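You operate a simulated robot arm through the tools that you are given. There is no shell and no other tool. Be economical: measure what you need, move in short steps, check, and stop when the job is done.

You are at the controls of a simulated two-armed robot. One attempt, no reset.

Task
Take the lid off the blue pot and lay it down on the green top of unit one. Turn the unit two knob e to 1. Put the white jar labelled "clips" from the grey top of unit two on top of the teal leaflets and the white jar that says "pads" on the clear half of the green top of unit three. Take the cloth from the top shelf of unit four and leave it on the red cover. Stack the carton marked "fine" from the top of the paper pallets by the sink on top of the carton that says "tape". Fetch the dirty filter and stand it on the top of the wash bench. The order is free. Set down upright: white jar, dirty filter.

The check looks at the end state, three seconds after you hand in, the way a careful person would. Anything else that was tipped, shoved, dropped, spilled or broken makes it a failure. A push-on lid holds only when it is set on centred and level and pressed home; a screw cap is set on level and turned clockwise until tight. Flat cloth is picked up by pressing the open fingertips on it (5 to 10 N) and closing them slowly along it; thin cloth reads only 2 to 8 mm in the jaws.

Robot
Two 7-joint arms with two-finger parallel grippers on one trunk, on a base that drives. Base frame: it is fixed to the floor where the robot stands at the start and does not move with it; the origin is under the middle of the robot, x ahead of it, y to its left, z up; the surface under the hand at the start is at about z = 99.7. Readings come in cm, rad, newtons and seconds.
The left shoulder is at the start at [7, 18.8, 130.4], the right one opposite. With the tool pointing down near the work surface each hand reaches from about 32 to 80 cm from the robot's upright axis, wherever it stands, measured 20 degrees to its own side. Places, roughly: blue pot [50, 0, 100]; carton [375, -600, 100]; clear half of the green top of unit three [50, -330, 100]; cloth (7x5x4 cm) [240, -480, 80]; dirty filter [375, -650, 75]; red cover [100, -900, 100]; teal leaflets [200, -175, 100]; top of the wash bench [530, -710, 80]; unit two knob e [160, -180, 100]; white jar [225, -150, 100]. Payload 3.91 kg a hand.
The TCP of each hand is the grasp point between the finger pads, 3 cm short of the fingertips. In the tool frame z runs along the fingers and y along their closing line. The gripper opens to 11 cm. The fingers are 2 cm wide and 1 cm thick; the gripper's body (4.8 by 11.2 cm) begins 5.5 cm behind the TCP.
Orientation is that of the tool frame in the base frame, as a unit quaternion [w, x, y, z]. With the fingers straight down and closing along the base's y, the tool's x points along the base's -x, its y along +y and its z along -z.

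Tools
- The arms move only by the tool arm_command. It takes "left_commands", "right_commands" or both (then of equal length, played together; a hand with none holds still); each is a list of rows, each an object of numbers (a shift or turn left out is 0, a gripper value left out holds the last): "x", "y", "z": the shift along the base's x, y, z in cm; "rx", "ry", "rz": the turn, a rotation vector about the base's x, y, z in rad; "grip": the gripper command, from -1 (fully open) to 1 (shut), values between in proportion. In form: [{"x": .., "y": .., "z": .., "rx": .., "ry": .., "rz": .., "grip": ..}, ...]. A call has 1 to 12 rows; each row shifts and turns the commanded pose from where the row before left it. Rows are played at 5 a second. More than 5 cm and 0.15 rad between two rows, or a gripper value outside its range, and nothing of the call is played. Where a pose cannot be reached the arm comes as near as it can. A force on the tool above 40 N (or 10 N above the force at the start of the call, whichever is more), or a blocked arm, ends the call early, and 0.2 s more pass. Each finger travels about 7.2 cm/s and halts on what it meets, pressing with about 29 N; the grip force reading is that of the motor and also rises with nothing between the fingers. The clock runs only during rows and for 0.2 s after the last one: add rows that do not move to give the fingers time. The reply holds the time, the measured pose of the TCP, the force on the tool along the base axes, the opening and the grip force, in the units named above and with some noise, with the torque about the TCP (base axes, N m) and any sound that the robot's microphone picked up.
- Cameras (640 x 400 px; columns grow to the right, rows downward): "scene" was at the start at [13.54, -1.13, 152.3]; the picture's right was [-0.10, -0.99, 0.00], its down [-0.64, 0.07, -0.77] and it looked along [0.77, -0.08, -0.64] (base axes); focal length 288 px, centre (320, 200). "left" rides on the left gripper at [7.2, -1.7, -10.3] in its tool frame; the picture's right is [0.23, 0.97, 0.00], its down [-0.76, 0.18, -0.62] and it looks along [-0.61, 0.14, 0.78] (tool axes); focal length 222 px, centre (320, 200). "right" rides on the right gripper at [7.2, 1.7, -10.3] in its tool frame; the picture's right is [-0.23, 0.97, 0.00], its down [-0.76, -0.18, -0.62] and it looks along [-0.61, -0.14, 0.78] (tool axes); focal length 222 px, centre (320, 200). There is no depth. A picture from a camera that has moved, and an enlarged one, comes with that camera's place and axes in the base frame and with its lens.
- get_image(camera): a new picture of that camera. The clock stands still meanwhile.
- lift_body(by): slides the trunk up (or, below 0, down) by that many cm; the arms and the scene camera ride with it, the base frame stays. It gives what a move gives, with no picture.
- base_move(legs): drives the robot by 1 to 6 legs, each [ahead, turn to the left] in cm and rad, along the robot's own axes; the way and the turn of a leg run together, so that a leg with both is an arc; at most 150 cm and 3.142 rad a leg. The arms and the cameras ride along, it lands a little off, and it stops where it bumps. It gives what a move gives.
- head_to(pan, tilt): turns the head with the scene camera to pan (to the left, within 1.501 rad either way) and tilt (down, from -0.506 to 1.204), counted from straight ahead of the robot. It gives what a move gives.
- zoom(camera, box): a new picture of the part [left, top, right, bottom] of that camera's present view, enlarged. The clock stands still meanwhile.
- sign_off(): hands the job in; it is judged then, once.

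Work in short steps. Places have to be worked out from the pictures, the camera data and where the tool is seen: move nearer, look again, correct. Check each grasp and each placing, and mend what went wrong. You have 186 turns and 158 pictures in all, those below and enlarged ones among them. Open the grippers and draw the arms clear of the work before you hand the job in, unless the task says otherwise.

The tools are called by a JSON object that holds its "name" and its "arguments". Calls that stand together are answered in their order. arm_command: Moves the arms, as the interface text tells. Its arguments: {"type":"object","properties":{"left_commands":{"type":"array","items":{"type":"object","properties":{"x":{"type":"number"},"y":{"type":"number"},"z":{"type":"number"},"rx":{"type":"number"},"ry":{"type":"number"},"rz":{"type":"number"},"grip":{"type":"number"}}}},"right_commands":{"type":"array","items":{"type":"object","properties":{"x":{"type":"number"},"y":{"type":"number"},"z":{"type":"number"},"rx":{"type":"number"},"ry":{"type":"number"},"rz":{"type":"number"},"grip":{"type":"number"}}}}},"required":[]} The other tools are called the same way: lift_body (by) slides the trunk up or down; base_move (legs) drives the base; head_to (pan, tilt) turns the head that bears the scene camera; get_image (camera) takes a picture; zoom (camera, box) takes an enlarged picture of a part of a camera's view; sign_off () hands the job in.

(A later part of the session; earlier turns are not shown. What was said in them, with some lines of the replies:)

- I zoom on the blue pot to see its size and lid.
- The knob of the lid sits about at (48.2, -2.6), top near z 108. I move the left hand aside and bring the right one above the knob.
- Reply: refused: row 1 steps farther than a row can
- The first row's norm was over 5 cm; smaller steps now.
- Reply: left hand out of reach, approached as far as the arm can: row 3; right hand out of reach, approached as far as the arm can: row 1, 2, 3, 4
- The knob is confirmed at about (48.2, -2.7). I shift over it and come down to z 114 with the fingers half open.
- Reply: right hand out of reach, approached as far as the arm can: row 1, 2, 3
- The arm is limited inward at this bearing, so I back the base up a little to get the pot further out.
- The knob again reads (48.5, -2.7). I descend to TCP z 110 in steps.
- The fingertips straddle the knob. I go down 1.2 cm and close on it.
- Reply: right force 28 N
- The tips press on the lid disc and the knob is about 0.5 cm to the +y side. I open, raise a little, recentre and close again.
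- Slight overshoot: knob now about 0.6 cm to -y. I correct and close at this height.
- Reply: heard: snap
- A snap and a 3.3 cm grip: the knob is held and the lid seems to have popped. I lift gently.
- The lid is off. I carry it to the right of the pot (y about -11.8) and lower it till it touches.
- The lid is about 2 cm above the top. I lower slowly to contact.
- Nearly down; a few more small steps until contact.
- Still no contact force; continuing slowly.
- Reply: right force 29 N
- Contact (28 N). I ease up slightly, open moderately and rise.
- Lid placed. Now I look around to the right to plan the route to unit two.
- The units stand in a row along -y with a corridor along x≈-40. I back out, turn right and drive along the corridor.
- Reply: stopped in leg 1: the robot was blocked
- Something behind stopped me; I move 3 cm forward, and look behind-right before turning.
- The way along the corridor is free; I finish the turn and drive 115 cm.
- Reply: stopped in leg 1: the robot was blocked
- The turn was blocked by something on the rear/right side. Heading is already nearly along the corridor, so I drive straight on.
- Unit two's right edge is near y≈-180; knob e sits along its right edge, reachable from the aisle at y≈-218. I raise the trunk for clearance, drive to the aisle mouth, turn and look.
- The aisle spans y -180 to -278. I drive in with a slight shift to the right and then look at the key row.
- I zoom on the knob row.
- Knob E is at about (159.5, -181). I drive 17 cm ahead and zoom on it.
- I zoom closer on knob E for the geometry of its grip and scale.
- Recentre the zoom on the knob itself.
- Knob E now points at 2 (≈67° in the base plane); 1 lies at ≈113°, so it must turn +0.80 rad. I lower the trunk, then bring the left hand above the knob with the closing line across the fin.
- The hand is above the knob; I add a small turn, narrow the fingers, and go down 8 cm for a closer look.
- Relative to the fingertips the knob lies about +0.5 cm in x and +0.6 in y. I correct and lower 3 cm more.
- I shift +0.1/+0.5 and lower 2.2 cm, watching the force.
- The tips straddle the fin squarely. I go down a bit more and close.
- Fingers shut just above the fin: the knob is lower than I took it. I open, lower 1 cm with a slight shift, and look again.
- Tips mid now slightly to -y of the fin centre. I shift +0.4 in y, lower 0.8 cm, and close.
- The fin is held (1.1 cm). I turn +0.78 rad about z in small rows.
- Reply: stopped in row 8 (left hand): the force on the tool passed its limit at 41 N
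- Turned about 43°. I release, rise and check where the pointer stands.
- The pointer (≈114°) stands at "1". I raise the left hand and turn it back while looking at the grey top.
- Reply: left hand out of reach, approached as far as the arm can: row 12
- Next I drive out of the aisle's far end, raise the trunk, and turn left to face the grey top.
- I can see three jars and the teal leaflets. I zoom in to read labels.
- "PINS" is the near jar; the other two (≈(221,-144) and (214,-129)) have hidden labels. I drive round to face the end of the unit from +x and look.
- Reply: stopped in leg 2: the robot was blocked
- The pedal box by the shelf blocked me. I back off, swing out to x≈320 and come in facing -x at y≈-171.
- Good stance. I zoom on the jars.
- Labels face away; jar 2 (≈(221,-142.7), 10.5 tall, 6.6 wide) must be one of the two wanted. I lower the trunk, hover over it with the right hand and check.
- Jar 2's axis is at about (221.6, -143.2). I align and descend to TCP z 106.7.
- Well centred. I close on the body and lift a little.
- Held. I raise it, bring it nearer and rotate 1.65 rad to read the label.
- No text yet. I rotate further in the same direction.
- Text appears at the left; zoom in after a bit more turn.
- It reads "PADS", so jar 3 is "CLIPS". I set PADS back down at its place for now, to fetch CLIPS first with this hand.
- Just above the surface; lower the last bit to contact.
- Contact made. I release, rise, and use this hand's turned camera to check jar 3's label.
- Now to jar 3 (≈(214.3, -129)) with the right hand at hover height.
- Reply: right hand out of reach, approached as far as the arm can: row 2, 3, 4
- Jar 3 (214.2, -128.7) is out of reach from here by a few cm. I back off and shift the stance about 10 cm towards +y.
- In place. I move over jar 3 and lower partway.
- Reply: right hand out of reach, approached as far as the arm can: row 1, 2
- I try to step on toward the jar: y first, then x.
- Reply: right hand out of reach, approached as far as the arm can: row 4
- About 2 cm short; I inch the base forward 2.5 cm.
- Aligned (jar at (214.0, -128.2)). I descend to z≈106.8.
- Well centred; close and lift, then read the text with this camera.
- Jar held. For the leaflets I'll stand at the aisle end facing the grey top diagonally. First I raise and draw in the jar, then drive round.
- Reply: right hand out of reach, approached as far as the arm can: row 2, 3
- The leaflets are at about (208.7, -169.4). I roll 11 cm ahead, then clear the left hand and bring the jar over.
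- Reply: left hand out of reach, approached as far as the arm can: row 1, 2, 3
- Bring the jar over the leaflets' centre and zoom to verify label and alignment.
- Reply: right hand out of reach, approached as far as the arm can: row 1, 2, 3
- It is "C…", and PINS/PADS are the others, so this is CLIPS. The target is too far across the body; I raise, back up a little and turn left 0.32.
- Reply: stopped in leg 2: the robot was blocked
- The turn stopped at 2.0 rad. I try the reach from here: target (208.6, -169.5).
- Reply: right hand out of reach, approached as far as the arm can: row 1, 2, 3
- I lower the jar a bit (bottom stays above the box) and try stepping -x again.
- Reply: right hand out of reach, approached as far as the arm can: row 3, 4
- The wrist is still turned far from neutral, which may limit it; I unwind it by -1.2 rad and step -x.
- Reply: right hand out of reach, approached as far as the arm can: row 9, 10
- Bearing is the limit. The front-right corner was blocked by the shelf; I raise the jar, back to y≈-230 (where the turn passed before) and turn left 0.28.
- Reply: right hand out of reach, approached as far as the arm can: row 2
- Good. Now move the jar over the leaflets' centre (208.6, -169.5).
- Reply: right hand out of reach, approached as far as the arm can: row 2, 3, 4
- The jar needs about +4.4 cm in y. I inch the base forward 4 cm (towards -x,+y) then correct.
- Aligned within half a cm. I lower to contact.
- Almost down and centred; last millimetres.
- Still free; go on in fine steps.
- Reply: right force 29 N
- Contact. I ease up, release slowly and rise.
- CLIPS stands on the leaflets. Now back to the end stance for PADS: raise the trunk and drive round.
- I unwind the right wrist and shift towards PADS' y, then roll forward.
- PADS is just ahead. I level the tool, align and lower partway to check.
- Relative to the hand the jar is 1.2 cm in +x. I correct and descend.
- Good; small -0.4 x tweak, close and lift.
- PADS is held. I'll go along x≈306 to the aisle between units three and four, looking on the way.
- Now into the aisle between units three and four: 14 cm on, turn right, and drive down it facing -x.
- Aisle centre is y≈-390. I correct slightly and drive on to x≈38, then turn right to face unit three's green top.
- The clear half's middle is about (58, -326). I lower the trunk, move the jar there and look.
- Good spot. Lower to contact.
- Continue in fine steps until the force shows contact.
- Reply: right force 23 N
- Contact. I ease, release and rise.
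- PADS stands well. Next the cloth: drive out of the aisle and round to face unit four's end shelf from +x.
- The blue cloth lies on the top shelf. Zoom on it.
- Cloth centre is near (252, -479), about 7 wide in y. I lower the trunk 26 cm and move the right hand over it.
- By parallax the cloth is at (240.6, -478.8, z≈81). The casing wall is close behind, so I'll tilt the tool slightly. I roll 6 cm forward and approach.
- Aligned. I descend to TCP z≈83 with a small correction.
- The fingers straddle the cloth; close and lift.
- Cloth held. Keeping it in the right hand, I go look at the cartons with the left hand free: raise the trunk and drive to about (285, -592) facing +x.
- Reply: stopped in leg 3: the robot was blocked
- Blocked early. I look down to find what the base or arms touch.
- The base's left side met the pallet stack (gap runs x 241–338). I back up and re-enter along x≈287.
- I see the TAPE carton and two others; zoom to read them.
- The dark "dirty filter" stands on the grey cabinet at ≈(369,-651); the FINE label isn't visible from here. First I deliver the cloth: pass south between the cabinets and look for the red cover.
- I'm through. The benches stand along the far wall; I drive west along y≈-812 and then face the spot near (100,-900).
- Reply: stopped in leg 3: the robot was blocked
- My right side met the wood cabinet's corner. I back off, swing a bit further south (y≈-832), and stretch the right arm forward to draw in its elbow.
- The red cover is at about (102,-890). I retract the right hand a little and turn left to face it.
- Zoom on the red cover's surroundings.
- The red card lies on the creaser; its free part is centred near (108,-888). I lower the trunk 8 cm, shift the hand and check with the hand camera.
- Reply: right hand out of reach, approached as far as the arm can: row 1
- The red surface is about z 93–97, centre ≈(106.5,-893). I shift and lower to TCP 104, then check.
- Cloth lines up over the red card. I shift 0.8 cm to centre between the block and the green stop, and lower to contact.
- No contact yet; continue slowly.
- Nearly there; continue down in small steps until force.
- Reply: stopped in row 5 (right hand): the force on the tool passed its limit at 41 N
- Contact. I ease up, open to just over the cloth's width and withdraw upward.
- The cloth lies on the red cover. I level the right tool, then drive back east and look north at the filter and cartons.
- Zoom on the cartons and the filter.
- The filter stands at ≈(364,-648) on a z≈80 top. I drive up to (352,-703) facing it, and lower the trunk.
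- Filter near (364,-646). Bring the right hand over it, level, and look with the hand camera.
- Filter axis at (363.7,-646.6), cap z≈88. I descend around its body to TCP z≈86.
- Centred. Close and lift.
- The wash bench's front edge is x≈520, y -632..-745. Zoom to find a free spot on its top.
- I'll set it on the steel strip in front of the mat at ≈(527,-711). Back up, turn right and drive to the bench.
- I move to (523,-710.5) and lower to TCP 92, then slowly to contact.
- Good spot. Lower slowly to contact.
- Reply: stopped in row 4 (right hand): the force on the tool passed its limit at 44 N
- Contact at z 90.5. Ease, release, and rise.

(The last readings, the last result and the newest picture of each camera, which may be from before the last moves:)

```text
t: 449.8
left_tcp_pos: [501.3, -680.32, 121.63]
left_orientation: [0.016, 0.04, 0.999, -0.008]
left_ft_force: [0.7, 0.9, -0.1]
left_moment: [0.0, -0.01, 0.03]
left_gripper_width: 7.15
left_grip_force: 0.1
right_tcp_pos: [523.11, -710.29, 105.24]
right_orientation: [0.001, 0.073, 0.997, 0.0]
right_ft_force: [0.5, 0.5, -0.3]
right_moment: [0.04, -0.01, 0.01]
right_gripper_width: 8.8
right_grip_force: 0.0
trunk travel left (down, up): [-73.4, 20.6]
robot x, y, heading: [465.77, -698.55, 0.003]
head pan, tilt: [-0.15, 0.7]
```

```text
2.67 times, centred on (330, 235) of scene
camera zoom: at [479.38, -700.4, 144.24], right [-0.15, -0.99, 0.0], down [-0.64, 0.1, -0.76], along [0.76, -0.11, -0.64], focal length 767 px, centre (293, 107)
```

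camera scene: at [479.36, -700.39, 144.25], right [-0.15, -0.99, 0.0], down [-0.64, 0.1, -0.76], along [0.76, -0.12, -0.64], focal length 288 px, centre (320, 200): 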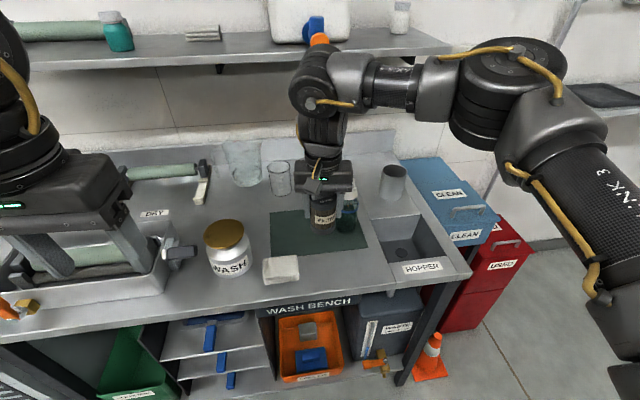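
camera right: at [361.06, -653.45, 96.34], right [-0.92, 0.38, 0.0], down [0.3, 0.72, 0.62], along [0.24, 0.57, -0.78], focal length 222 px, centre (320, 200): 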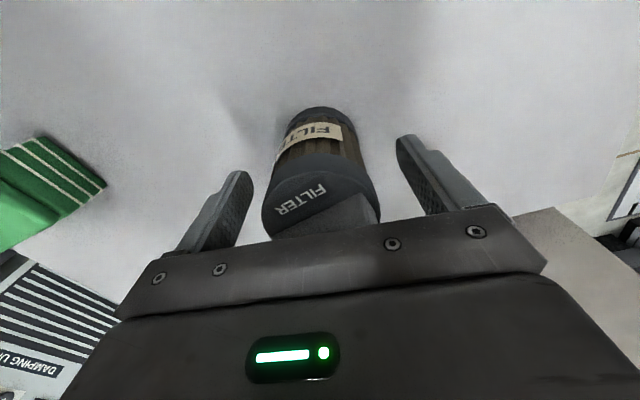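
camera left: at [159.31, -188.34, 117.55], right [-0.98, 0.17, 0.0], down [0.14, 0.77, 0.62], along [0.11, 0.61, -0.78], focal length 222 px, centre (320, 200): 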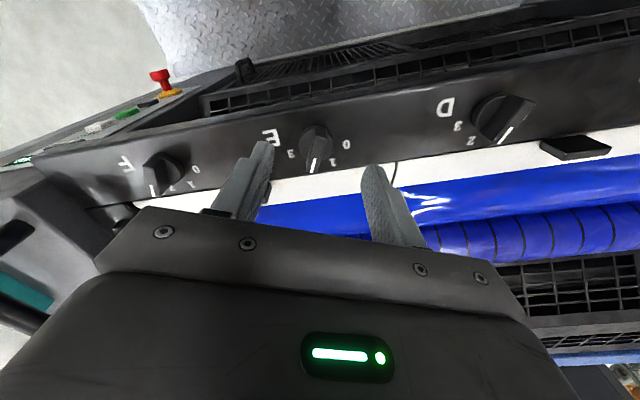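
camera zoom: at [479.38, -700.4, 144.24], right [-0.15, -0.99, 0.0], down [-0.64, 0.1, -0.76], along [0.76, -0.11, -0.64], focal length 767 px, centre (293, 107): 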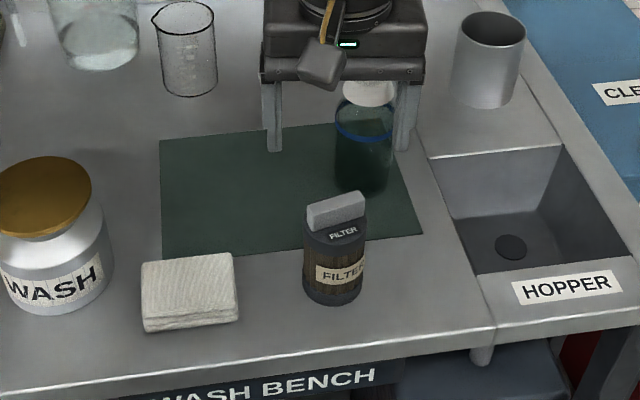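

Filter stands upright. Now the carton: raise the trunk, go up the pallet's east side and look at the cartons from there.

{"name": "lift_body", "arguments": {"by": 18}}

{"name": "base_move", "arguments": {"legs": [[-10, 0], [0, 1.571], [100, 0]]}}

{"name": "head_to", "arguments": {"pan": 1.3, "tilt": 0.6}}

{"name": "get_image", "arguments": {"camera": "scene"}}

```text
t: 451.8
left_tcp_pos: [501.29, -680.43, 139.72]
left_orientation: [0.017, 0.04, 0.999, -0.009]
left_ft_force: [-0.2, -0.4, -0.7]
left_moment: [0.0, 0.01, -0.01]
left_gripper_width: 7.14
left_grip_force: 0.0
right_tcp_pos: [523.17, -710.44, 123.33]
right_orientation: [0.002, 0.073, 0.997, 0.001]
right_ft_force: [0.3, 0.6, -0.7]
right_moment: [0.04, 0.02, -0.06]
right_gripper_width: 8.82
right_grip_force: 0.1
trunk travel left (down, up): [-91.4, 2.6]
robot x, y, heading: [465.7, -698.69, -0.004]
head pan, tilt: [-0.15, 0.7]
```

```text
t: 461.6
left_tcp_pos: [432.29, -565.47, 139.76]
left_orientation: [0.017, -0.694, 0.719, 0.006]
left_ft_force: [0.1, -1.7, -0.3]
left_moment: [0.0, 0.0, 0.0]
left_gripper_width: 7.12
left_grip_force: 0.0
right_tcp_pos: [461.35, -542.3, 123.53]
right_orientation: [0.001, -0.671, 0.742, 0.002]
right_ft_force: [-0.1, -0.8, 0.6]
right_moment: [0.02, -0.03, -0.02]
right_gripper_width: 8.8
right_grip_force: 0.1
trunk travel left (down, up): [-91.4, 2.6]
robot x, y, heading: [452.75, -599.68, 1.615]
head pan, tilt: [-0.15, 0.7]
```

```text
t: 463.1
left_tcp_pos: [432.32, -565.35, 139.68]
left_orientation: [0.018, -0.695, 0.719, 0.007]
left_ft_force: [0.1, 0.1, -0.1]
left_moment: [-0.03, 0.03, 0.03]
left_gripper_width: 7.15
left_grip_force: 0.2
right_tcp_pos: [461.27, -542.19, 123.35]
right_orientation: [0.0, -0.672, 0.741, 0.002]
right_ft_force: [0.6, 0.8, 0.0]
right_moment: [0.0, -0.04, -0.03]
right_gripper_width: 8.81
right_grip_force: 0.1
trunk travel left (down, up): [-91.4, 2.6]
robot x, y, heading: [451.98, -599.79, 1.614]
head pan, tilt: [1.3, 0.6]
```

```text
25 pictures are left
camera scene: at [443.57, -593.14, 163.11], right [0.23, 0.97, 0.0], down [0.55, -0.13, -0.82], along [-0.8, 0.19, -0.57], focal length 288 px, centre (320, 200)
```

scene: 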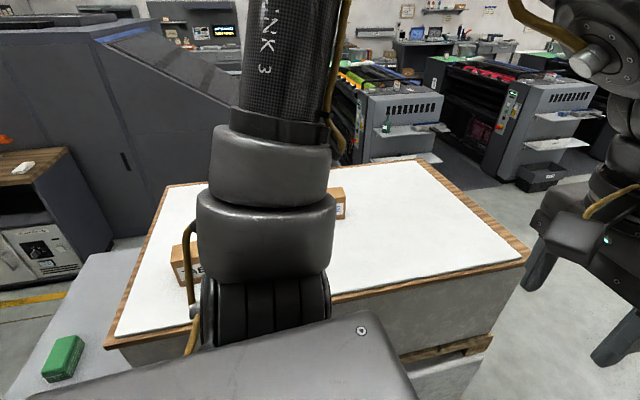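

The left arm hides part; zoom on the visible label edges.

{"name": "zoom", "arguments": {"camera": "scene", "box": [150, 180, 370, 300]}}

```text
2.91 times, centred on (260, 240) of scene
camera zoom: at [443.57, -593.14, 163.11], right [0.23, 0.97, 0.0], down [0.55, -0.13, -0.82], along [-0.8, 0.19, -0.57], focal length 836 px, centre (494, 84)
```

zoom: 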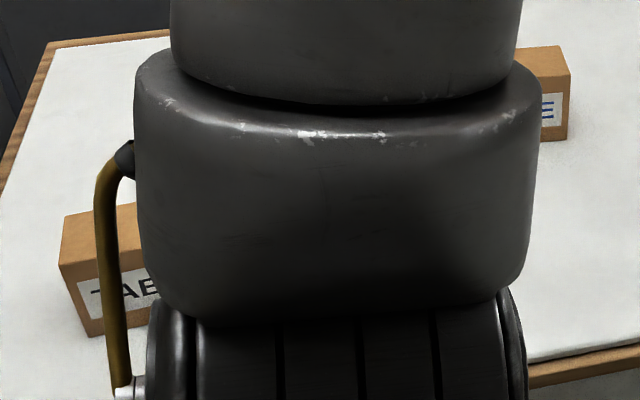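

FINE is the carton at ≈(386.6,-570.7) ("TABS" is the other). Its narrow side (≈7.5 cm) is along x, which suits the left hand as it is. I lower the trunk and reach out to the left.

{"name": "lift_body", "arguments": {"by": -10}}

{"name": "arm_command", "arguments": {"left_commands": [{"x": -4.5, "y": -0.5, "grip": -1}, {"x": -4.5, "y": -0.5}, {"x": -4.5, "y": -0.5}, {"x": -4.5, "y": -0.5}, {"x": -4.5, "y": -0.5}, {"x": -4.5, "y": -0.5}, {"x": -4.5, "y": -0.5}, {"x": -4.5, "y": -0.5}, {"x": -4.5, "y": -0.5}, {}]}}

{"name": "get_image", "arguments": {"camera": "left"}}

```text
t: 464.4
left_tcp_pos: [432.29, -565.4, 129.65]
left_orientation: [0.019, -0.695, 0.719, 0.007]
left_ft_force: [0.3, 0.0, 0.2]
left_moment: [-0.02, -0.01, -0.02]
left_gripper_width: 7.17
left_grip_force: 0.0
right_tcp_pos: [461.35, -542.32, 113.51]
right_orientation: [0.001, -0.671, 0.741, 0.003]
right_ft_force: [-0.1, 0.8, -0.1]
right_moment: [-0.03, -0.03, -0.01]
right_gripper_width: 8.8
right_grip_force: 0.1
trunk travel left (down, up): [-81.4, 12.6]
robot x, y, heading: [452.38, -600.44, 1.617]
head pan, tilt: [1.3, 0.6]
```

```text
t: 466.6
left_tcp_pos: [431.1, -565.45, 129.73]
left_orientation: [0.018, -0.695, 0.719, 0.007]
left_ft_force: [0.0, 0.2, 0.4]
left_moment: [0.0, 0.04, 0.01]
left_gripper_width: 11.0
left_grip_force: 0.1
left hand out of reach, approached as far as the arm can: row 1, 2, 3, 4, 5, 6, 7, 8, 9
right_tcp_pos: [461.2, -542.26, 113.38]
right_orientation: [0.001, -0.671, 0.741, 0.001]
right_ft_force: [-1.1, -0.2, -1.2]
right_moment: [-0.03, -0.01, 0.02]
right_gripper_width: 8.79
right_grip_force: 0.1
trunk travel left (down, up): [-81.4, 12.6]
robot x, y, heading: [452.38, -599.87, 1.616]
head pan, tilt: [1.3, 0.6]
```

```text
23 pictures are left
camera left: at [432.38, -573.14, 139.77], right [-0.98, -0.19, -0.02], down [-0.16, 0.75, 0.65], along [-0.11, 0.64, -0.76], focal length 222 px, centre (320, 200)
```

left: 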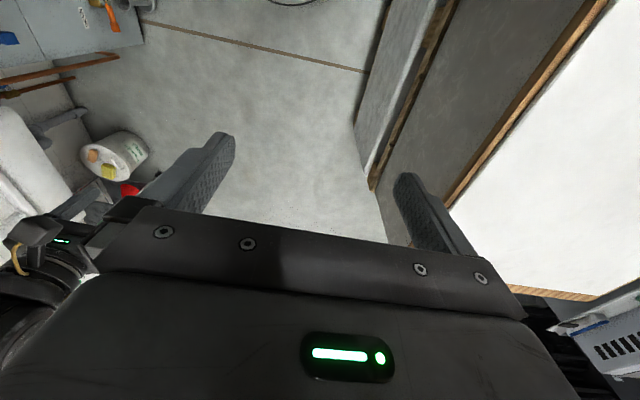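

The side reach is not possible. I'll go round to face west at the pallet's NE corner, where FINE is 58 cm from the left shoulder.

{"name": "lift_body", "arguments": {"by": 10}}

{"name": "base_move", "arguments": {"legs": [[0, -0.25], [60, 0], [0, 1.776], [13, 0]]}}

{"name": "head_to", "arguments": {"pan": 0.35, "tilt": 0.65}}

{"name": "get_image", "arguments": {"camera": "scene"}}

```text
t: 468.0
left_tcp_pos: [431.13, -565.59, 139.59]
left_orientation: [0.018, -0.695, 0.719, 0.006]
left_ft_force: [-0.2, 0.0, 0.0]
left_moment: [-0.03, -0.05, -0.01]
left_gripper_width: 11.01
left_grip_force: 0.0
right_tcp_pos: [461.33, -542.21, 123.5]
right_orientation: [0.001, -0.671, 0.741, 0.001]
right_ft_force: [-0.7, 0.1, -0.1]
right_moment: [-0.03, 0.0, 0.03]
right_gripper_width: 8.78
right_grip_force: 0.0
trunk travel left (down, up): [-91.4, 2.6]
robot x, y, heading: [452.17, -599.71, 1.614]
head pan, tilt: [1.3, 0.6]
```

```text
t: 477.5
left_tcp_pos: [417.25, -560.61, 139.87]
left_orientation: [-0.01, 0.999, -0.028, -0.021]
left_ft_force: [0.7, 0.3, 0.2]
left_moment: [-0.01, 0.02, 0.04]
left_gripper_width: 11.0
left_grip_force: 0.1
right_tcp_pos: [394.44, -529.95, 123.68]
right_orientation: [0.0, 0.998, -0.06, -0.005]
right_ft_force: [0.3, -0.2, -0.1]
right_moment: [0.0, 0.08, 0.02]
right_gripper_width: 8.81
right_grip_force: 0.0
trunk travel left (down, up): [-91.4, 2.6]
robot x, y, heading: [450.97, -539.99, -3.128]
head pan, tilt: [1.3, 0.6]
```

```text
t: 478.7
left_tcp_pos: [416.52, -560.58, 139.68]
left_orientation: [-0.008, 0.999, -0.028, -0.019]
left_ft_force: [0.4, -0.9, 0.2]
left_moment: [0.0, -0.02, 0.02]
left_gripper_width: 11.02
left_grip_force: 0.1
right_tcp_pos: [393.75, -530.0, 123.44]
right_orientation: [0.001, 0.998, -0.06, -0.003]
right_ft_force: [-0.2, 0.2, 0.5]
right_moment: [0.02, 0.0, -0.02]
right_gripper_width: 8.8
right_grip_force: 0.1
trunk travel left (down, up): [-91.4, 2.6]
robot x, y, heading: [451.29, -539.94, -3.116]
head pan, tilt: [0.351, 0.649]
```

```text
22 pictures are left
camera scene: at [438.3, -543.62, 162.7], right [-0.37, 0.93, 0.0], down [0.56, 0.22, -0.8], along [-0.74, -0.29, -0.6], focal length 288 px, centre (320, 200)
```

scene: 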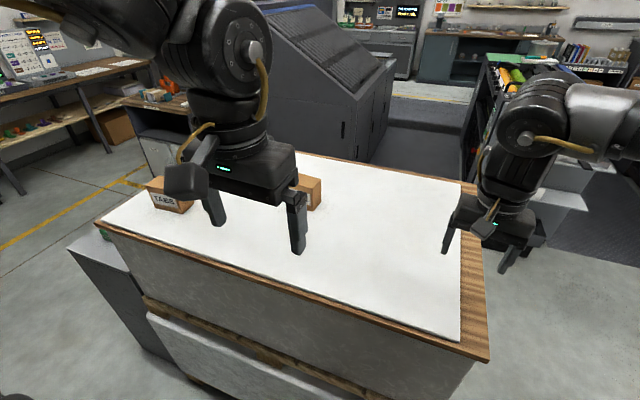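

Parallax shows the pallet top is higher (carton centres z≈112): FINE ≈(373.9,-574.3), TAPE ≈(353.7,-604.8). I roll 10 cm closer and bring the left hand over FINE, turned 90°.

{"name": "base_move", "arguments": {"legs": [[10, 0]]}}

{"name": "arm_command", "arguments": {"left_commands": [{"x": -4, "y": -1.6, "rz": 0.143, "grip": -1}, {"x": -4, "y": -1.6, "rz": 0.143}, {"x": -4, "y": -1.6, "rz": 0.143}, {"x": -4, "y": -1.6, "rz": 0.143}, {"x": -4, "y": -1.6, "rz": 0.143}, {"x": -4, "y": -1.6, "rz": 0.143}, {"x": -4, "y": -1.6, "rz": 0.143}, {"x": -4, "y": -1.6, "rz": 0.143}, {"rz": 0.143}, {"rz": 0.143}, {"rz": 0.143}, {}]}}

{"name": "get_image", "arguments": {"camera": "left"}}

{"name": "zoom", "arguments": {"camera": "scene", "box": [180, 100, 420, 280]}}

```text
t: 479.8
left_tcp_pos: [408.18, -560.75, 140.16]
left_orientation: [-0.008, 0.999, -0.029, -0.025]
left_ft_force: [0.5, 0.0, 0.5]
left_moment: [-0.02, 0.04, 0.02]
left_gripper_width: 11.01
left_grip_force: 0.0
right_tcp_pos: [385.3, -530.16, 124.36]
right_orientation: [0.001, 0.998, -0.059, -0.009]
right_ft_force: [0.5, 0.2, 1.4]
right_moment: [0.0, 0.01, 0.01]
right_gripper_width: 8.81
right_grip_force: 0.0
trunk travel left (down, up): [-91.4, 2.6]
robot x, y, heading: [441.38, -540.24, -3.118]
head pan, tilt: [0.351, 0.649]
```

```text
t: 482.4
left_tcp_pos: [377.67, -572.15, 137.83]
left_orientation: [0.008, 0.726, 0.688, -0.02]
left_ft_force: [-0.7, 0.4, 0.1]
left_moment: [0.06, 0.02, 0.02]
left_gripper_width: 11.01
left_grip_force: 0.1
left hand out of reach, approached as far as the arm can: row 7, 8
right_tcp_pos: [384.06, -530.25, 123.67]
right_orientation: [0.001, 0.998, -0.06, -0.003]
right_ft_force: [0.5, 0.1, 0.9]
right_moment: [-0.01, 0.0, 0.02]
right_gripper_width: 8.8
right_grip_force: 0.1
trunk travel left (down, up): [-91.4, 2.6]
robot x, y, heading: [441.24, -540.17, -3.121]
head pan, tilt: [0.351, 0.649]
```

```text
21 pictures are left
camera left: at [376.63, -564.47, 148.07], right [0.98, 0.17, -0.02], down [0.15, -0.75, 0.65], along [0.1, -0.64, -0.76], focal length 222 px, centre (320, 200)
```

left: 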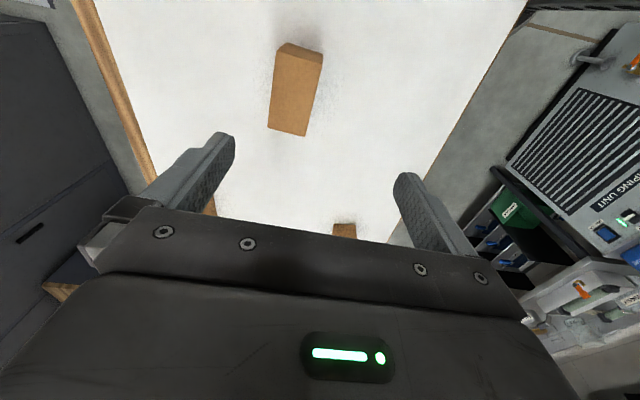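

```text
2.22 times, centred on (300, 190) of scene
camera zoom: at [428.27, -543.87, 162.68], right [-0.36, 0.93, 0.0], down [0.56, 0.22, -0.8], along [-0.74, -0.29, -0.6], focal length 639 px, centre (364, 222)
```

zoom: 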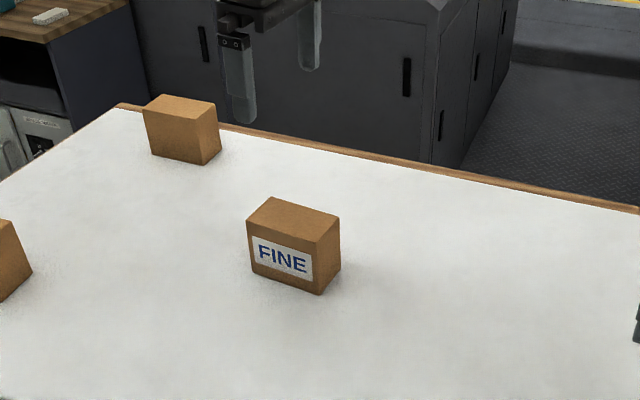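

FINE reads clearly; centre (374.4,-573.5), top z≈116. I lower, level the tool and align.

{"name": "arm_command", "arguments": {"left_commands": [{"z": -4, "rx": 0.039, "ry": -0.018}, {"z": -4}, {"z": -4}, {"x": -1.7, "y": -0.7}, {"x": -1.6, "y": -0.6}, {}]}}

{"name": "get_image", "arguments": {"camera": "left"}}

```text
t: 483.8
left_tcp_pos: [374.64, -573.59, 125.9]
left_orientation: [0.0, 0.726, 0.687, 0.0]
left_ft_force: [0.2, -0.1, -0.5]
left_moment: [-0.02, -0.01, 0.01]
left_gripper_width: 11.0
left_grip_force: 0.1
right_tcp_pos: [384.24, -530.28, 123.74]
right_orientation: [0.0, 0.998, -0.059, -0.004]
right_ft_force: [-0.3, 0.3, -0.1]
right_moment: [-0.01, 0.0, 0.02]
right_gripper_width: 8.78
right_grip_force: 0.0
trunk travel left (down, up): [-91.4, 2.6]
robot x, y, heading: [441.54, -540.04, -3.117]
head pan, tilt: [0.351, 0.649]
```

```text
19 pictures are left
camera left: at [373.28, -566.22, 136.32], right [0.99, 0.17, 0.0], down [0.13, -0.77, 0.62], along [0.11, -0.61, -0.78], focal length 222 px, centre (320, 200)
```

left: 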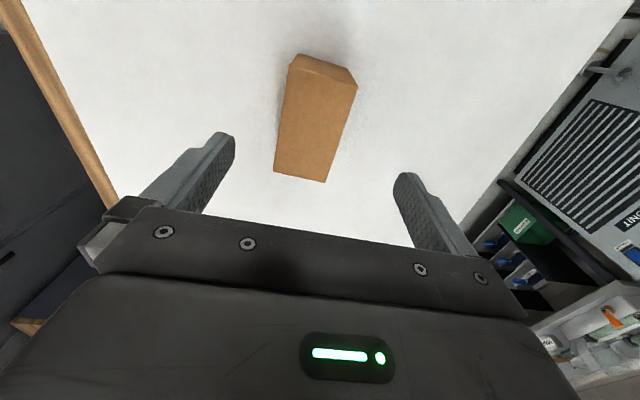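

Aligned to within half a cm. Descend to TCP 113.3 and close.

{"name": "arm_command", "arguments": {"left_commands": [{"x": -0.4, "z": -4}, {"z": -4}, {"z": -3}, {"z": -1.5}, {"grip": -0.5}, {"grip": 0}, {"grip": 0.3}, {"grip": 0.4}, {}]}}

{"name": "zoom", "arguments": {"camera": "scene", "box": [220, 120, 360, 240]}}

```text
t: 485.8
left_tcp_pos: [373.98, -573.32, 113.53]
left_orientation: [0.001, 0.727, 0.687, 0.001]
left_ft_force: [0.8, 0.4, 0.0]
left_moment: [-0.01, -0.02, 0.01]
left_gripper_width: 5.8
left_grip_force: 28.7
right_tcp_pos: [384.12, -530.23, 123.56]
right_orientation: [0.0, 0.998, -0.059, -0.005]
right_ft_force: [-1.0, 0.5, -0.7]
right_moment: [-0.03, -0.03, 0.0]
right_gripper_width: 8.8
right_grip_force: 0.1
trunk travel left (down, up): [-91.4, 2.6]
robot x, y, heading: [441.3, -540.39, -3.119]
head pan, tilt: [0.351, 0.649]
```

```text
3.33 times, centred on (290, 180) of scene
camera zoom: at [428.24, -543.86, 162.68], right [-0.36, 0.93, 0.0], down [0.56, 0.22, -0.8], along [-0.74, -0.29, -0.6], focal length 958 px, centre (420, 267)
```

zoom: 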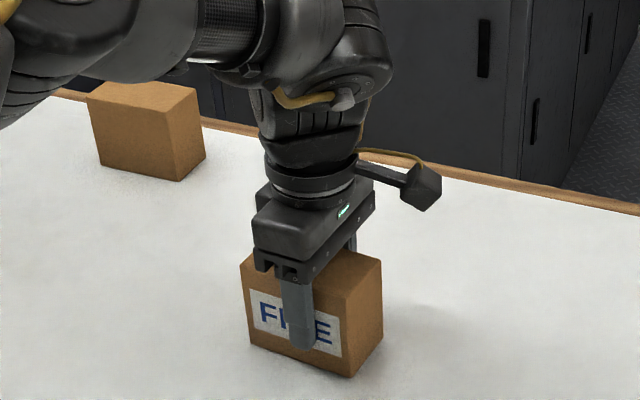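

Carton held (5.8 cm). I lift it, draw it in, and drive round the pallet's north side.

{"name": "arm_command", "arguments": {"left_commands": [{"z": 2}, {"z": 4}, {"z": 4}, {"x": 4, "z": 2}, {"x": 4, "y": 1}, {"x": 4, "y": 1}, {}]}}

{"name": "base_move", "arguments": {"legs": [[-20, 0], [0, -1.47], [56, 0], [0, 1.48], [146, 0]]}}

```text
t: 487.4
left_tcp_pos: [385.67, -571.4, 125.57]
left_orientation: [-0.001, 0.726, 0.687, 0.0]
left_ft_force: [-0.8, -1.0, -2.7]
left_moment: [0.03, 0.0, 0.01]
left_gripper_width: 5.79
left_grip_force: 28.9
right_tcp_pos: [384.08, -530.28, 123.57]
right_orientation: [0.0, 0.998, -0.059, -0.003]
right_ft_force: [-0.5, -0.8, 0.7]
right_moment: [-0.01, -0.01, 0.0]
right_gripper_width: 8.8
right_grip_force: 0.0
trunk travel left (down, up): [-91.4, 2.6]
robot x, y, heading: [441.38, -540.01, -3.121]
head pan, tilt: [0.351, 0.649]
```

```text
t: 503.9
left_tcp_pos: [290.83, -527.33, 128.34]
left_orientation: [-0.048, 0.674, 0.737, -0.03]
left_ft_force: [-1.0, -1.7, -0.9]
left_moment: [0.14, -0.05, 0.01]
left_gripper_width: 5.77
left_grip_force: 28.8
right_tcp_pos: [285.21, -487.65, 125.93]
right_orientation: [0.072, 0.995, 0.05, -0.039]
right_ft_force: [-0.4, -0.6, 1.0]
right_moment: [0.09, -0.06, -0.01]
right_gripper_width: 8.82
right_grip_force: 0.1
trunk travel left (down, up): [-91.4, 2.6]
robot x, y, heading: [344.69, -490.33, -2.941]
head pan, tilt: [0.351, 0.649]
stopped in leg 5: the robot was blocked; the commanded pose is now the measured one
```

The left side met the pallet corner. I back off, steer away northward, and go on.

{"name": "base_move", "arguments": {"legs": [[-22, 0], [0, -0.42], [62, 0]]}}

{"name": "head_to", "arguments": {"pan": 1.0, "tilt": 0.7}}

{"name": "get_image", "arguments": {"camera": "scene"}}

```text
t: 504.6
left_tcp_pos: [293.82, -525.81, 128.39]
left_orientation: [-0.038, 0.685, 0.727, -0.031]
left_ft_force: [0.1, -1.0, -2.8]
left_moment: [0.03, -0.01, 0.04]
left_gripper_width: 5.81
left_grip_force: 29.2
right_tcp_pos: [288.9, -486.68, 126.0]
right_orientation: [0.069, 0.993, 0.081, -0.051]
right_ft_force: [-0.2, -0.1, -1.2]
right_moment: [0.0, 0.01, -0.05]
right_gripper_width: 8.84
right_grip_force: 0.0
trunk travel left (down, up): [-91.4, 2.6]
robot x, y, heading: [344.99, -490.6, -2.947]
head pan, tilt: [0.351, 0.649]
stopped in leg 1: the robot was blocked; the commanded pose is now the measured one
```

```text
t: 505.7
left_tcp_pos: [294.98, -524.95, 128.98]
left_orientation: [-0.039, 0.686, 0.726, -0.037]
left_ft_force: [-0.5, 0.6, -0.8]
left_moment: [0.01, -0.02, 0.0]
left_gripper_width: 5.79
left_grip_force: 29.1
right_tcp_pos: [290.04, -485.96, 126.51]
right_orientation: [0.072, 0.993, 0.078, -0.055]
right_ft_force: [0.6, 0.0, 0.4]
right_moment: [0.01, -0.02, 0.04]
right_gripper_width: 8.8
right_grip_force: 0.1
trunk travel left (down, up): [-91.4, 2.6]
robot x, y, heading: [344.89, -490.34, -2.946]
head pan, tilt: [1.0, 0.7]
```

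```text
17 pictures are left
camera scene: at [335.29, -499.68, 162.23], right [-0.93, 0.37, -0.01], down [0.24, 0.6, -0.76], along [-0.27, -0.71, -0.65], focal length 288 px, centre (320, 200)
```

scene: 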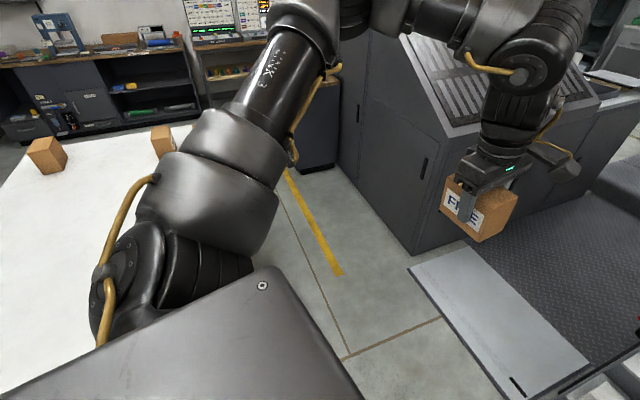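

Both ways report blocked; the arms were jolted but the carton is held. I try a small reverse with a slight right turn.

{"name": "base_move", "arguments": {"legs": [[0, -0.1], [-10, 0]]}}

{"name": "head_to", "arguments": {"pan": 1.4, "tilt": 1.15}}

{"name": "get_image", "arguments": {"camera": "scene"}}

```text
t: 507.4
left_tcp_pos: [301.19, -519.0, 128.58]
left_orientation: [-0.04, 0.721, 0.691, -0.032]
left_ft_force: [1.0, -0.1, -2.3]
left_moment: [0.02, 0.02, 0.02]
left_gripper_width: 5.8
left_grip_force: 29.4
right_tcp_pos: [299.51, -479.54, 126.26]
right_orientation: [0.07, 0.996, 0.032, -0.05]
right_ft_force: [0.1, -0.1, 0.7]
right_moment: [0.06, 0.02, -0.02]
right_gripper_width: 8.82
right_grip_force: 0.1
trunk travel left (down, up): [-91.4, 2.6]
robot x, y, heading: [354.59, -489.33, -3.039]
head pan, tilt: [1.0, 0.7]
```

```text
t: 508.3
left_tcp_pos: [302.76, -518.75, 129.28]
left_orientation: [-0.044, 0.721, 0.69, -0.037]
left_ft_force: [-0.4, 0.0, -2.3]
left_moment: [0.01, -0.02, 0.0]
left_gripper_width: 5.75
left_grip_force: 29.2
right_tcp_pos: [301.28, -479.1, 126.63]
right_orientation: [0.07, 0.995, 0.033, -0.056]
right_ft_force: [0.3, -0.1, -0.3]
right_moment: [-0.01, 0.02, -0.02]
right_gripper_width: 8.81
right_grip_force: 0.0
trunk travel left (down, up): [-91.4, 2.6]
robot x, y, heading: [354.7, -489.22, -3.052]
head pan, tilt: [1.4, 1.15]
```

```text
16 pictures are left
camera scene: at [349.07, -496.04, 158.91], right [-1.0, 0.07, 0.0], down [0.07, 0.91, -0.41], along [-0.03, -0.41, -0.91], focal length 288 px, centre (320, 200)
```

scene: 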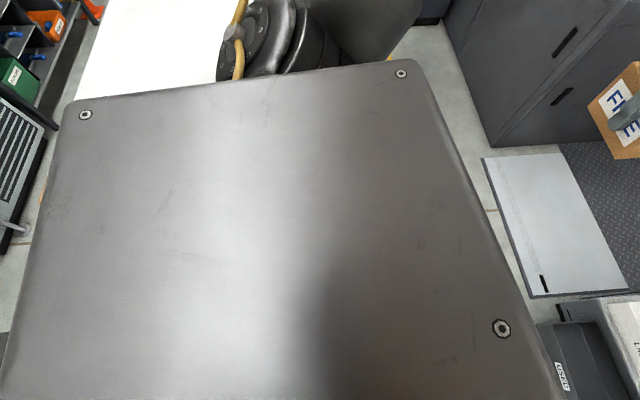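

Free again. I go straight west with margin, then into the gap along x≈280, ending at (280,-622) facing +x.

{"name": "base_move", "arguments": {"legs": [[0, -0.09], [51, 0], [0, 1.204], [66, 0], [0, 0.367]]}}

```text
t: 519.2
left_tcp_pos: [302.56, -607.5, 129.54]
left_orientation: [-0.007, 0.078, 0.995, -0.059]
left_ft_force: [-0.7, -0.4, -1.6]
left_moment: [0.02, 0.02, 0.01]
left_gripper_width: 5.81
left_grip_force: 29.0
right_tcp_pos: [263.08, -604.7, 126.96]
right_orientation: [0.092, 0.722, 0.686, 0.004]
right_ft_force: [-0.7, -0.4, 0.1]
right_moment: [0.03, -0.02, 0.0]
right_gripper_width: 8.78
right_grip_force: 0.0
trunk travel left (down, up): [-91.4, 2.6]
robot x, y, heading: [279.79, -552.92, -1.583]
head pan, tilt: [1.4, 1.15]
```

Now forward and turn to face the pallet, then look.

{"name": "base_move", "arguments": {"legs": [[69, 0], [0, 1.58]]}}

{"name": "head_to", "arguments": {"pan": 0.2, "tilt": 0.55}}

{"name": "get_image", "arguments": {"camera": "scene"}}

```text
t: 526.8
left_tcp_pos: [333.8, -599.56, 129.51]
left_orientation: [0.037, -0.64, 0.766, -0.047]
left_ft_force: [0.7, 0.6, -2.2]
left_moment: [-0.03, 0.03, -0.03]
left_gripper_width: 5.76
left_grip_force: 28.7
right_tcp_pos: [329.94, -638.9, 126.9]
right_orientation: [0.062, 0.035, 0.995, 0.067]
right_ft_force: [0.6, -0.5, 0.3]
right_moment: [0.0, -0.02, 0.02]
right_gripper_width: 8.8
right_grip_force: 0.0
trunk travel left (down, up): [-91.4, 2.6]
robot x, y, heading: [278.72, -621.52, -0.035]
head pan, tilt: [1.4, 1.15]
```

```text
t: 528.2
left_tcp_pos: [333.71, -599.43, 129.51]
left_orientation: [0.036, -0.64, 0.766, -0.046]
left_ft_force: [-0.7, 0.0, -1.4]
left_moment: [-0.03, 0.0, -0.02]
left_gripper_width: 5.76
left_grip_force: 29.1
right_tcp_pos: [329.85, -638.85, 126.91]
right_orientation: [0.062, 0.035, 0.995, 0.067]
right_ft_force: [-0.6, 0.4, 0.4]
right_moment: [-0.04, 0.02, -0.05]
right_gripper_width: 8.81
right_grip_force: 0.0
trunk travel left (down, up): [-91.4, 2.6]
robot x, y, heading: [278.33, -621.82, -0.036]
head pan, tilt: [0.201, 0.55]
```

```text
15 pictures are left
camera scene: at [292.38, -620.44, 163.55], right [0.16, -0.99, 0.0], down [-0.52, -0.09, -0.85], along [0.84, 0.14, -0.52], focal length 288 px, centre (320, 200)
```

scene: 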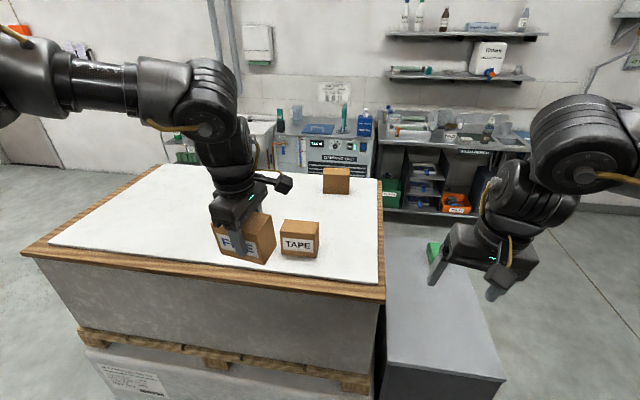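

TAPE is at (353.7,-604.8), square to the axes. I roll 12 cm ahead, level and square the left tool, and bring FINE above it.

{"name": "base_move", "arguments": {"legs": [[12, 0.035]]}}

{"name": "arm_command", "arguments": {"left_commands": [{"rx": 0.012, "ry": 0.057, "rz": 0.07}, {"rx": 0.012, "ry": 0.057, "rz": 0.07}, {}]}}

```text
t: 529.4
left_tcp_pos: [343.62, -597.93, 130.11]
left_orientation: [0.042, -0.652, 0.756, -0.05]
left_ft_force: [-0.2, 0.0, -1.1]
left_moment: [-0.02, 0.0, -0.04]
left_gripper_width: 5.79
left_grip_force: 29.1
right_tcp_pos: [341.08, -637.35, 127.62]
right_orientation: [0.069, 0.019, 0.995, 0.068]
right_ft_force: [0.6, -0.7, 0.9]
right_moment: [-0.01, 0.02, -0.02]
right_gripper_width: 8.8
right_grip_force: 0.0
trunk travel left (down, up): [-91.4, 2.6]
robot x, y, heading: [290.5, -622.04, -0.003]
head pan, tilt: [0.201, 0.55]
```

```text
t: 530.2
left_tcp_pos: [343.65, -597.82, 130.12]
left_orientation: [0.009, -0.705, 0.71, -0.001]
left_ft_force: [-1.4, 0.6, -1.4]
left_moment: [-0.02, -0.04, -0.04]
left_gripper_width: 5.79
left_grip_force: 28.4
right_tcp_pos: [341.24, -637.46, 127.57]
right_orientation: [0.068, 0.02, 0.995, 0.067]
right_ft_force: [-0.1, -0.1, 0.4]
right_moment: [-0.03, -0.06, -0.02]
right_gripper_width: 8.8
right_grip_force: 0.1
trunk travel left (down, up): [-91.4, 2.6]
robot x, y, heading: [290.62, -621.83, -0.006]
head pan, tilt: [0.201, 0.55]
```

Level now. Move FINE over TAPE and check.

{"name": "arm_command", "arguments": {"left_commands": [{"x": 3.4, "y": -2.3, "rx": -0.011, "ry": 0.014}, {"x": 3.4, "y": -2.3}, {"x": 3.3, "y": -2.3}, {"z": -2}, {}]}}

{"name": "zoom", "arguments": {"camera": "scene", "box": [220, 150, 400, 300]}}

{"name": "get_image", "arguments": {"camera": "left"}}

```text
t: 531.4
left_tcp_pos: [354.48, -604.44, 127.98]
left_orientation: [-0.002, -0.704, 0.71, 0.0]
left_ft_force: [1.0, 0.5, -2.9]
left_moment: [-0.06, -0.01, 0.03]
left_gripper_width: 5.78
left_grip_force: 28.7
right_tcp_pos: [341.87, -637.22, 127.27]
right_orientation: [0.065, 0.019, 0.995, 0.067]
right_ft_force: [-0.3, -0.3, 0.8]
right_moment: [0.02, -0.03, 0.0]
right_gripper_width: 8.81
right_grip_force: 0.0
trunk travel left (down, up): [-91.4, 2.6]
robot x, y, heading: [290.07, -621.91, -0.005]
head pan, tilt: [0.201, 0.55]
```

```text
2.67 times, centred on (310, 225) of scene
camera zoom: at [304.27, -620.12, 163.57], right [0.2, -0.98, 0.0], down [-0.51, -0.1, -0.85], along [0.84, 0.17, -0.52], focal length 767 px, centre (347, 133)
```

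zoom: 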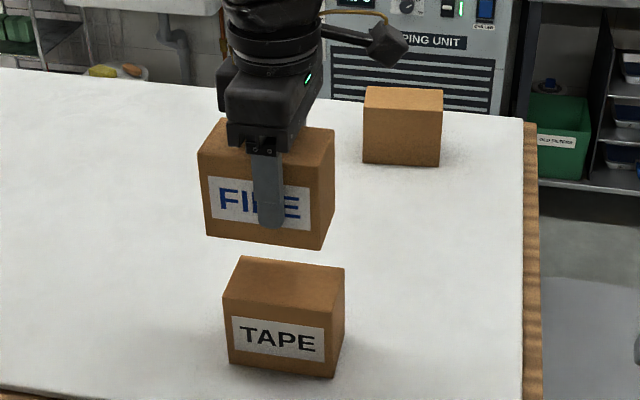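

```text
13 pictures are left
camera left: at [356.18, -611.64, 138.34], right [-0.98, -0.22, 0.0], down [-0.17, 0.76, 0.62], along [-0.14, 0.61, -0.78], focal length 222 px, centre (320, 200)
```

left: 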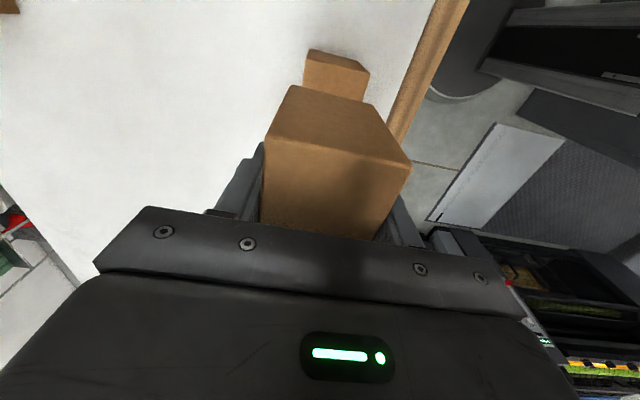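

FINE is centred over TAPE to within ~0.8 cm in y. I correct and lower to near contact.

{"name": "arm_command", "arguments": {"left_commands": [{"y": -0.7, "z": -2}, {"z": -2}, {"z": -1}, {"z": -0.5}, {"z": -0.3}, {"z": -0.3}, {}]}}

{"name": "zoom", "arguments": {"camera": "scene", "box": [220, 150, 400, 300]}}

```text
t: 533.0
left_tcp_pos: [354.49, -605.57, 122.0]
left_orientation: [0.0, -0.704, 0.71, 0.0]
left_ft_force: [7.1, 1.8, 22.7]
left_moment: [0.09, -0.23, 0.01]
left_gripper_width: 5.79
left_grip_force: 29.3
right_tcp_pos: [341.66, -637.31, 127.3]
right_orientation: [0.066, 0.019, 0.995, 0.068]
right_ft_force: [0.2, 0.1, -0.2]
right_moment: [0.04, 0.0, -0.04]
right_gripper_width: 8.79
right_grip_force: 0.1
trunk travel left (down, up): [-91.4, 2.6]
robot x, y, heading: [290.62, -622.09, -0.001]
head pan, tilt: [0.201, 0.55]
```

```text
2.67 times, centred on (310, 225) of scene
camera zoom: at [304.17, -620.33, 163.61], right [0.2, -0.98, 0.0], down [-0.51, -0.1, -0.85], along [0.84, 0.17, -0.52], focal length 767 px, centre (347, 133)
```

zoom: 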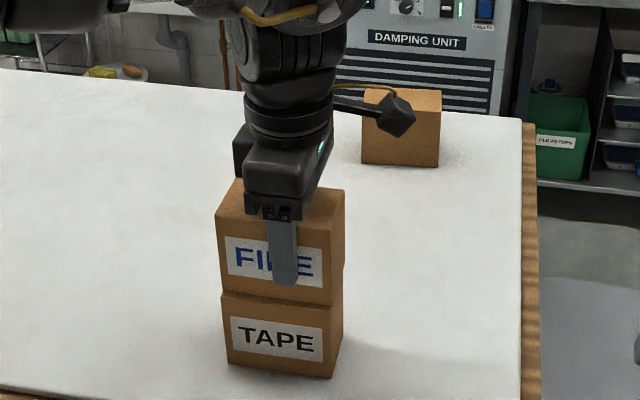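

Stacked flush, contact confirmed. Ease up, release and rise.

{"name": "arm_command", "arguments": {"left_commands": [{"z": 0.2}, {"grip": 0.15}, {"grip": -0.1}, {"grip": -0.5}, {"grip": -0.9}, {"z": 3}, {"z": 4}, {"z": 4}, {}]}}

{"name": "zoom", "arguments": {"camera": "scene", "box": [220, 150, 400, 300]}}

```text
t: 535.0
left_tcp_pos: [354.53, -605.4, 132.88]
left_orientation: [-0.004, -0.704, 0.71, 0.002]
left_ft_force: [-0.6, 0.1, 0.3]
left_moment: [0.01, 0.0, -0.03]
left_gripper_width: 10.46
left_grip_force: 0.0
right_tcp_pos: [341.84, -637.38, 127.22]
right_orientation: [0.064, 0.018, 0.996, 0.067]
right_ft_force: [0.3, -0.5, 0.1]
right_moment: [0.02, 0.02, 0.0]
right_gripper_width: 8.8
right_grip_force: 0.1
trunk travel left (down, up): [-91.4, 2.6]
robot x, y, heading: [290.77, -622.05, -0.005]
head pan, tilt: [0.201, 0.55]
```

```text
2.67 times, centred on (310, 225) of scene
camera zoom: at [304.42, -620.23, 163.55], right [0.2, -0.98, 0.0], down [-0.51, -0.1, -0.85], along [0.84, 0.17, -0.52], focal length 767 px, centre (347, 133)
```

zoom: 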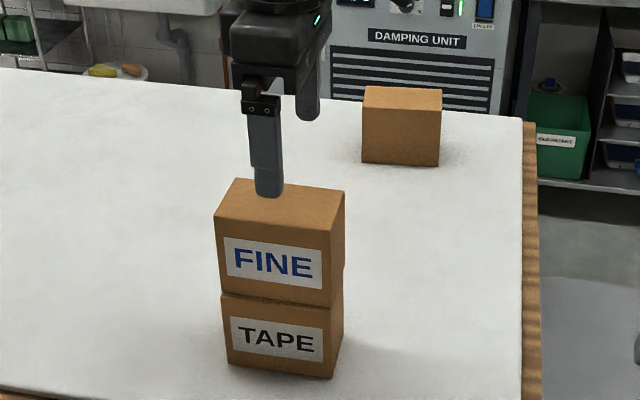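

The stack is good. I raise the hand, back off, and take a check glance toward unit four.

{"name": "arm_command", "arguments": {"left_commands": [{"z": 4}, {}]}}

{"name": "base_move", "arguments": {"legs": [[-11, 0]]}}

{"name": "head_to", "arguments": {"pan": 1.5, "tilt": 0.4}}

{"name": "get_image", "arguments": {"camera": "scene"}}

{"name": "head_to", "arguments": {"pan": 0, "tilt": 0.5}}

{"name": "get_image", "arguments": {"camera": "scene"}}

```text
t: 535.6
left_tcp_pos: [354.38, -605.55, 136.92]
left_orientation: [-0.003, -0.704, 0.71, 0.001]
left_ft_force: [-0.6, -0.2, 0.1]
left_moment: [0.0, 0.01, 0.0]
left_gripper_width: 10.44
left_grip_force: 0.1
right_tcp_pos: [341.8, -637.48, 127.23]
right_orientation: [0.065, 0.019, 0.995, 0.068]
right_ft_force: [-0.5, 1.1, -0.1]
right_moment: [-0.02, 0.01, 0.0]
right_gripper_width: 8.79
right_grip_force: 0.1
trunk travel left (down, up): [-91.4, 2.6]
robot x, y, heading: [290.73, -622.02, -0.005]
head pan, tilt: [0.201, 0.55]
```

```text
t: 536.8
left_tcp_pos: [345.56, -605.6, 136.22]
left_orientation: [-0.007, -0.704, 0.71, 0.008]
left_ft_force: [-0.6, 0.2, -0.6]
left_moment: [0.04, 0.01, 0.0]
left_gripper_width: 10.47
left_grip_force: 0.0
right_tcp_pos: [332.99, -637.48, 126.63]
right_orientation: [0.058, 0.015, 0.996, 0.068]
right_ft_force: [-0.9, 0.4, -0.1]
right_moment: [0.01, -0.04, 0.01]
right_gripper_width: 8.78
right_grip_force: 0.1
trunk travel left (down, up): [-91.4, 2.6]
robot x, y, heading: [279.64, -621.55, -0.002]
head pan, tilt: [0.201, 0.55]
```

```text
t: 538.3
left_tcp_pos: [343.68, -605.62, 136.89]
left_orientation: [-0.002, -0.702, 0.712, 0.002]
left_ft_force: [-0.7, 0.9, -0.7]
left_moment: [-0.02, 0.04, 0.01]
left_gripper_width: 10.43
left_grip_force: 0.1
right_tcp_pos: [330.95, -637.54, 127.14]
right_orientation: [0.064, 0.012, 0.996, 0.067]
right_ft_force: [1.5, 1.1, -0.4]
right_moment: [0.03, 0.07, 0.01]
right_gripper_width: 8.81
right_grip_force: 0.1
trunk travel left (down, up): [-91.4, 2.6]
robot x, y, heading: [279.43, -621.95, -0.01]
head pan, tilt: [1.499, 0.4]
```

```text
10 pictures are left
camera scene: at [285.89, -612.79, 164.9], right [1.0, -0.08, 0.0], down [-0.03, -0.39, -0.92], along [0.07, 0.92, -0.39], focal length 288 px, centre (320, 200)
```

scene: 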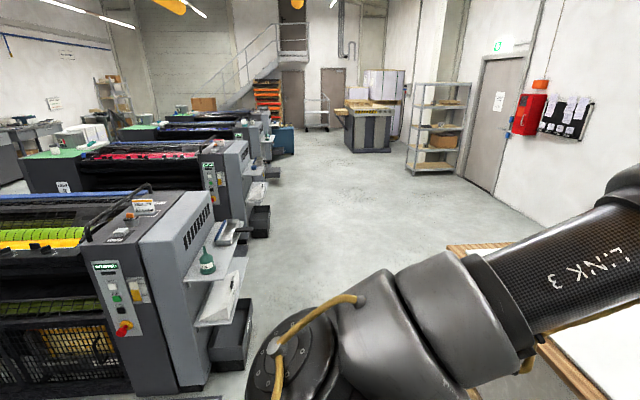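

```text
t: 539.9
left_tcp_pos: [343.13, -605.54, 137.19]
left_orientation: [-0.001, -0.704, 0.71, 0.0]
left_ft_force: [-1.0, -0.5, 0.3]
left_moment: [-0.03, -0.01, -0.02]
left_gripper_width: 10.46
left_grip_force: 0.0
right_tcp_pos: [330.47, -637.33, 127.48]
right_orientation: [0.067, 0.011, 0.995, 0.067]
right_ft_force: [-0.1, -1.2, 0.9]
right_moment: [0.0, 0.01, -0.02]
right_gripper_width: 8.8
right_grip_force: 0.0
trunk travel left (down, up): [-91.4, 2.6]
robot x, y, heading: [279.98, -622.01, -0.008]
head pan, tilt: [0.0, 0.499]
```

```text
9 pictures are left
camera scene: at [293.63, -622.02, 164.02], right [0.0, -1.0, 0.0], down [-0.48, 0.0, -0.88], along [0.88, 0.0, -0.48], focal length 288 px, centre (320, 200)
```

scene: 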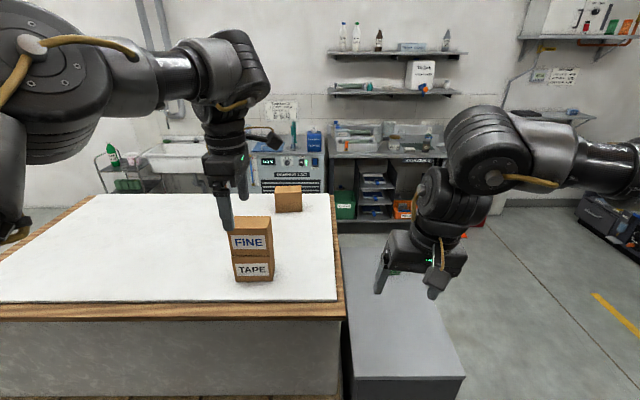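

Everything is in place. I draw the left hand a little further from the stack before handing in.

{"name": "arm_command", "arguments": {"left_commands": [{"y": 4, "z": 2, "x": -1}, {"y": 4, "x": -2}, {"y": 4, "x": -2}, {}]}}

```text
t: 540.9
left_tcp_pos: [338.23, -593.53, 139.16]
left_orientation: [0.0, -0.703, 0.711, 0.002]
left_ft_force: [0.7, -0.6, -0.3]
left_moment: [-0.01, 0.02, 0.0]
left_gripper_width: 10.46
left_grip_force: 0.0
right_tcp_pos: [330.44, -637.49, 127.38]
right_orientation: [0.067, 0.012, 0.995, 0.068]
right_ft_force: [0.1, -0.5, 0.5]
right_moment: [0.01, 0.01, 0.01]
right_gripper_width: 8.83
right_grip_force: 0.0
trunk travel left (down, up): [-91.4, 2.6]
robot x, y, heading: [279.27, -621.49, -0.007]
head pan, tilt: [0.0, 0.499]
```

All tasks done, arms clear, grippers open; handing in.

{"name": "sign_off", "arguments": {}}

```text
The job is handed in.
```

I finished all the tasks and handed the job in. The base bumped into obstacles several times on the way, including the paper pallet. I saw nothing disturbed afterwards in the views I took, but I did not go back to check every bump spot.

- **Blue pot lid:** off and lying on the green top of unit one, to the right of the pot.
- **Unit two knob e:** turned from 2 to 1; the pointer lines up with the 1.
- **"Clips" jar:** upright on the teal leaflets.
- **"Pads" jar:** upright on the clear half of unit three's green top.
- **Cloth:** lying on the red cover.
- **"Fine" carton:** stacked squarely on top of "tape".
- **Dirty filter:** standing upright on top of the wash bench.
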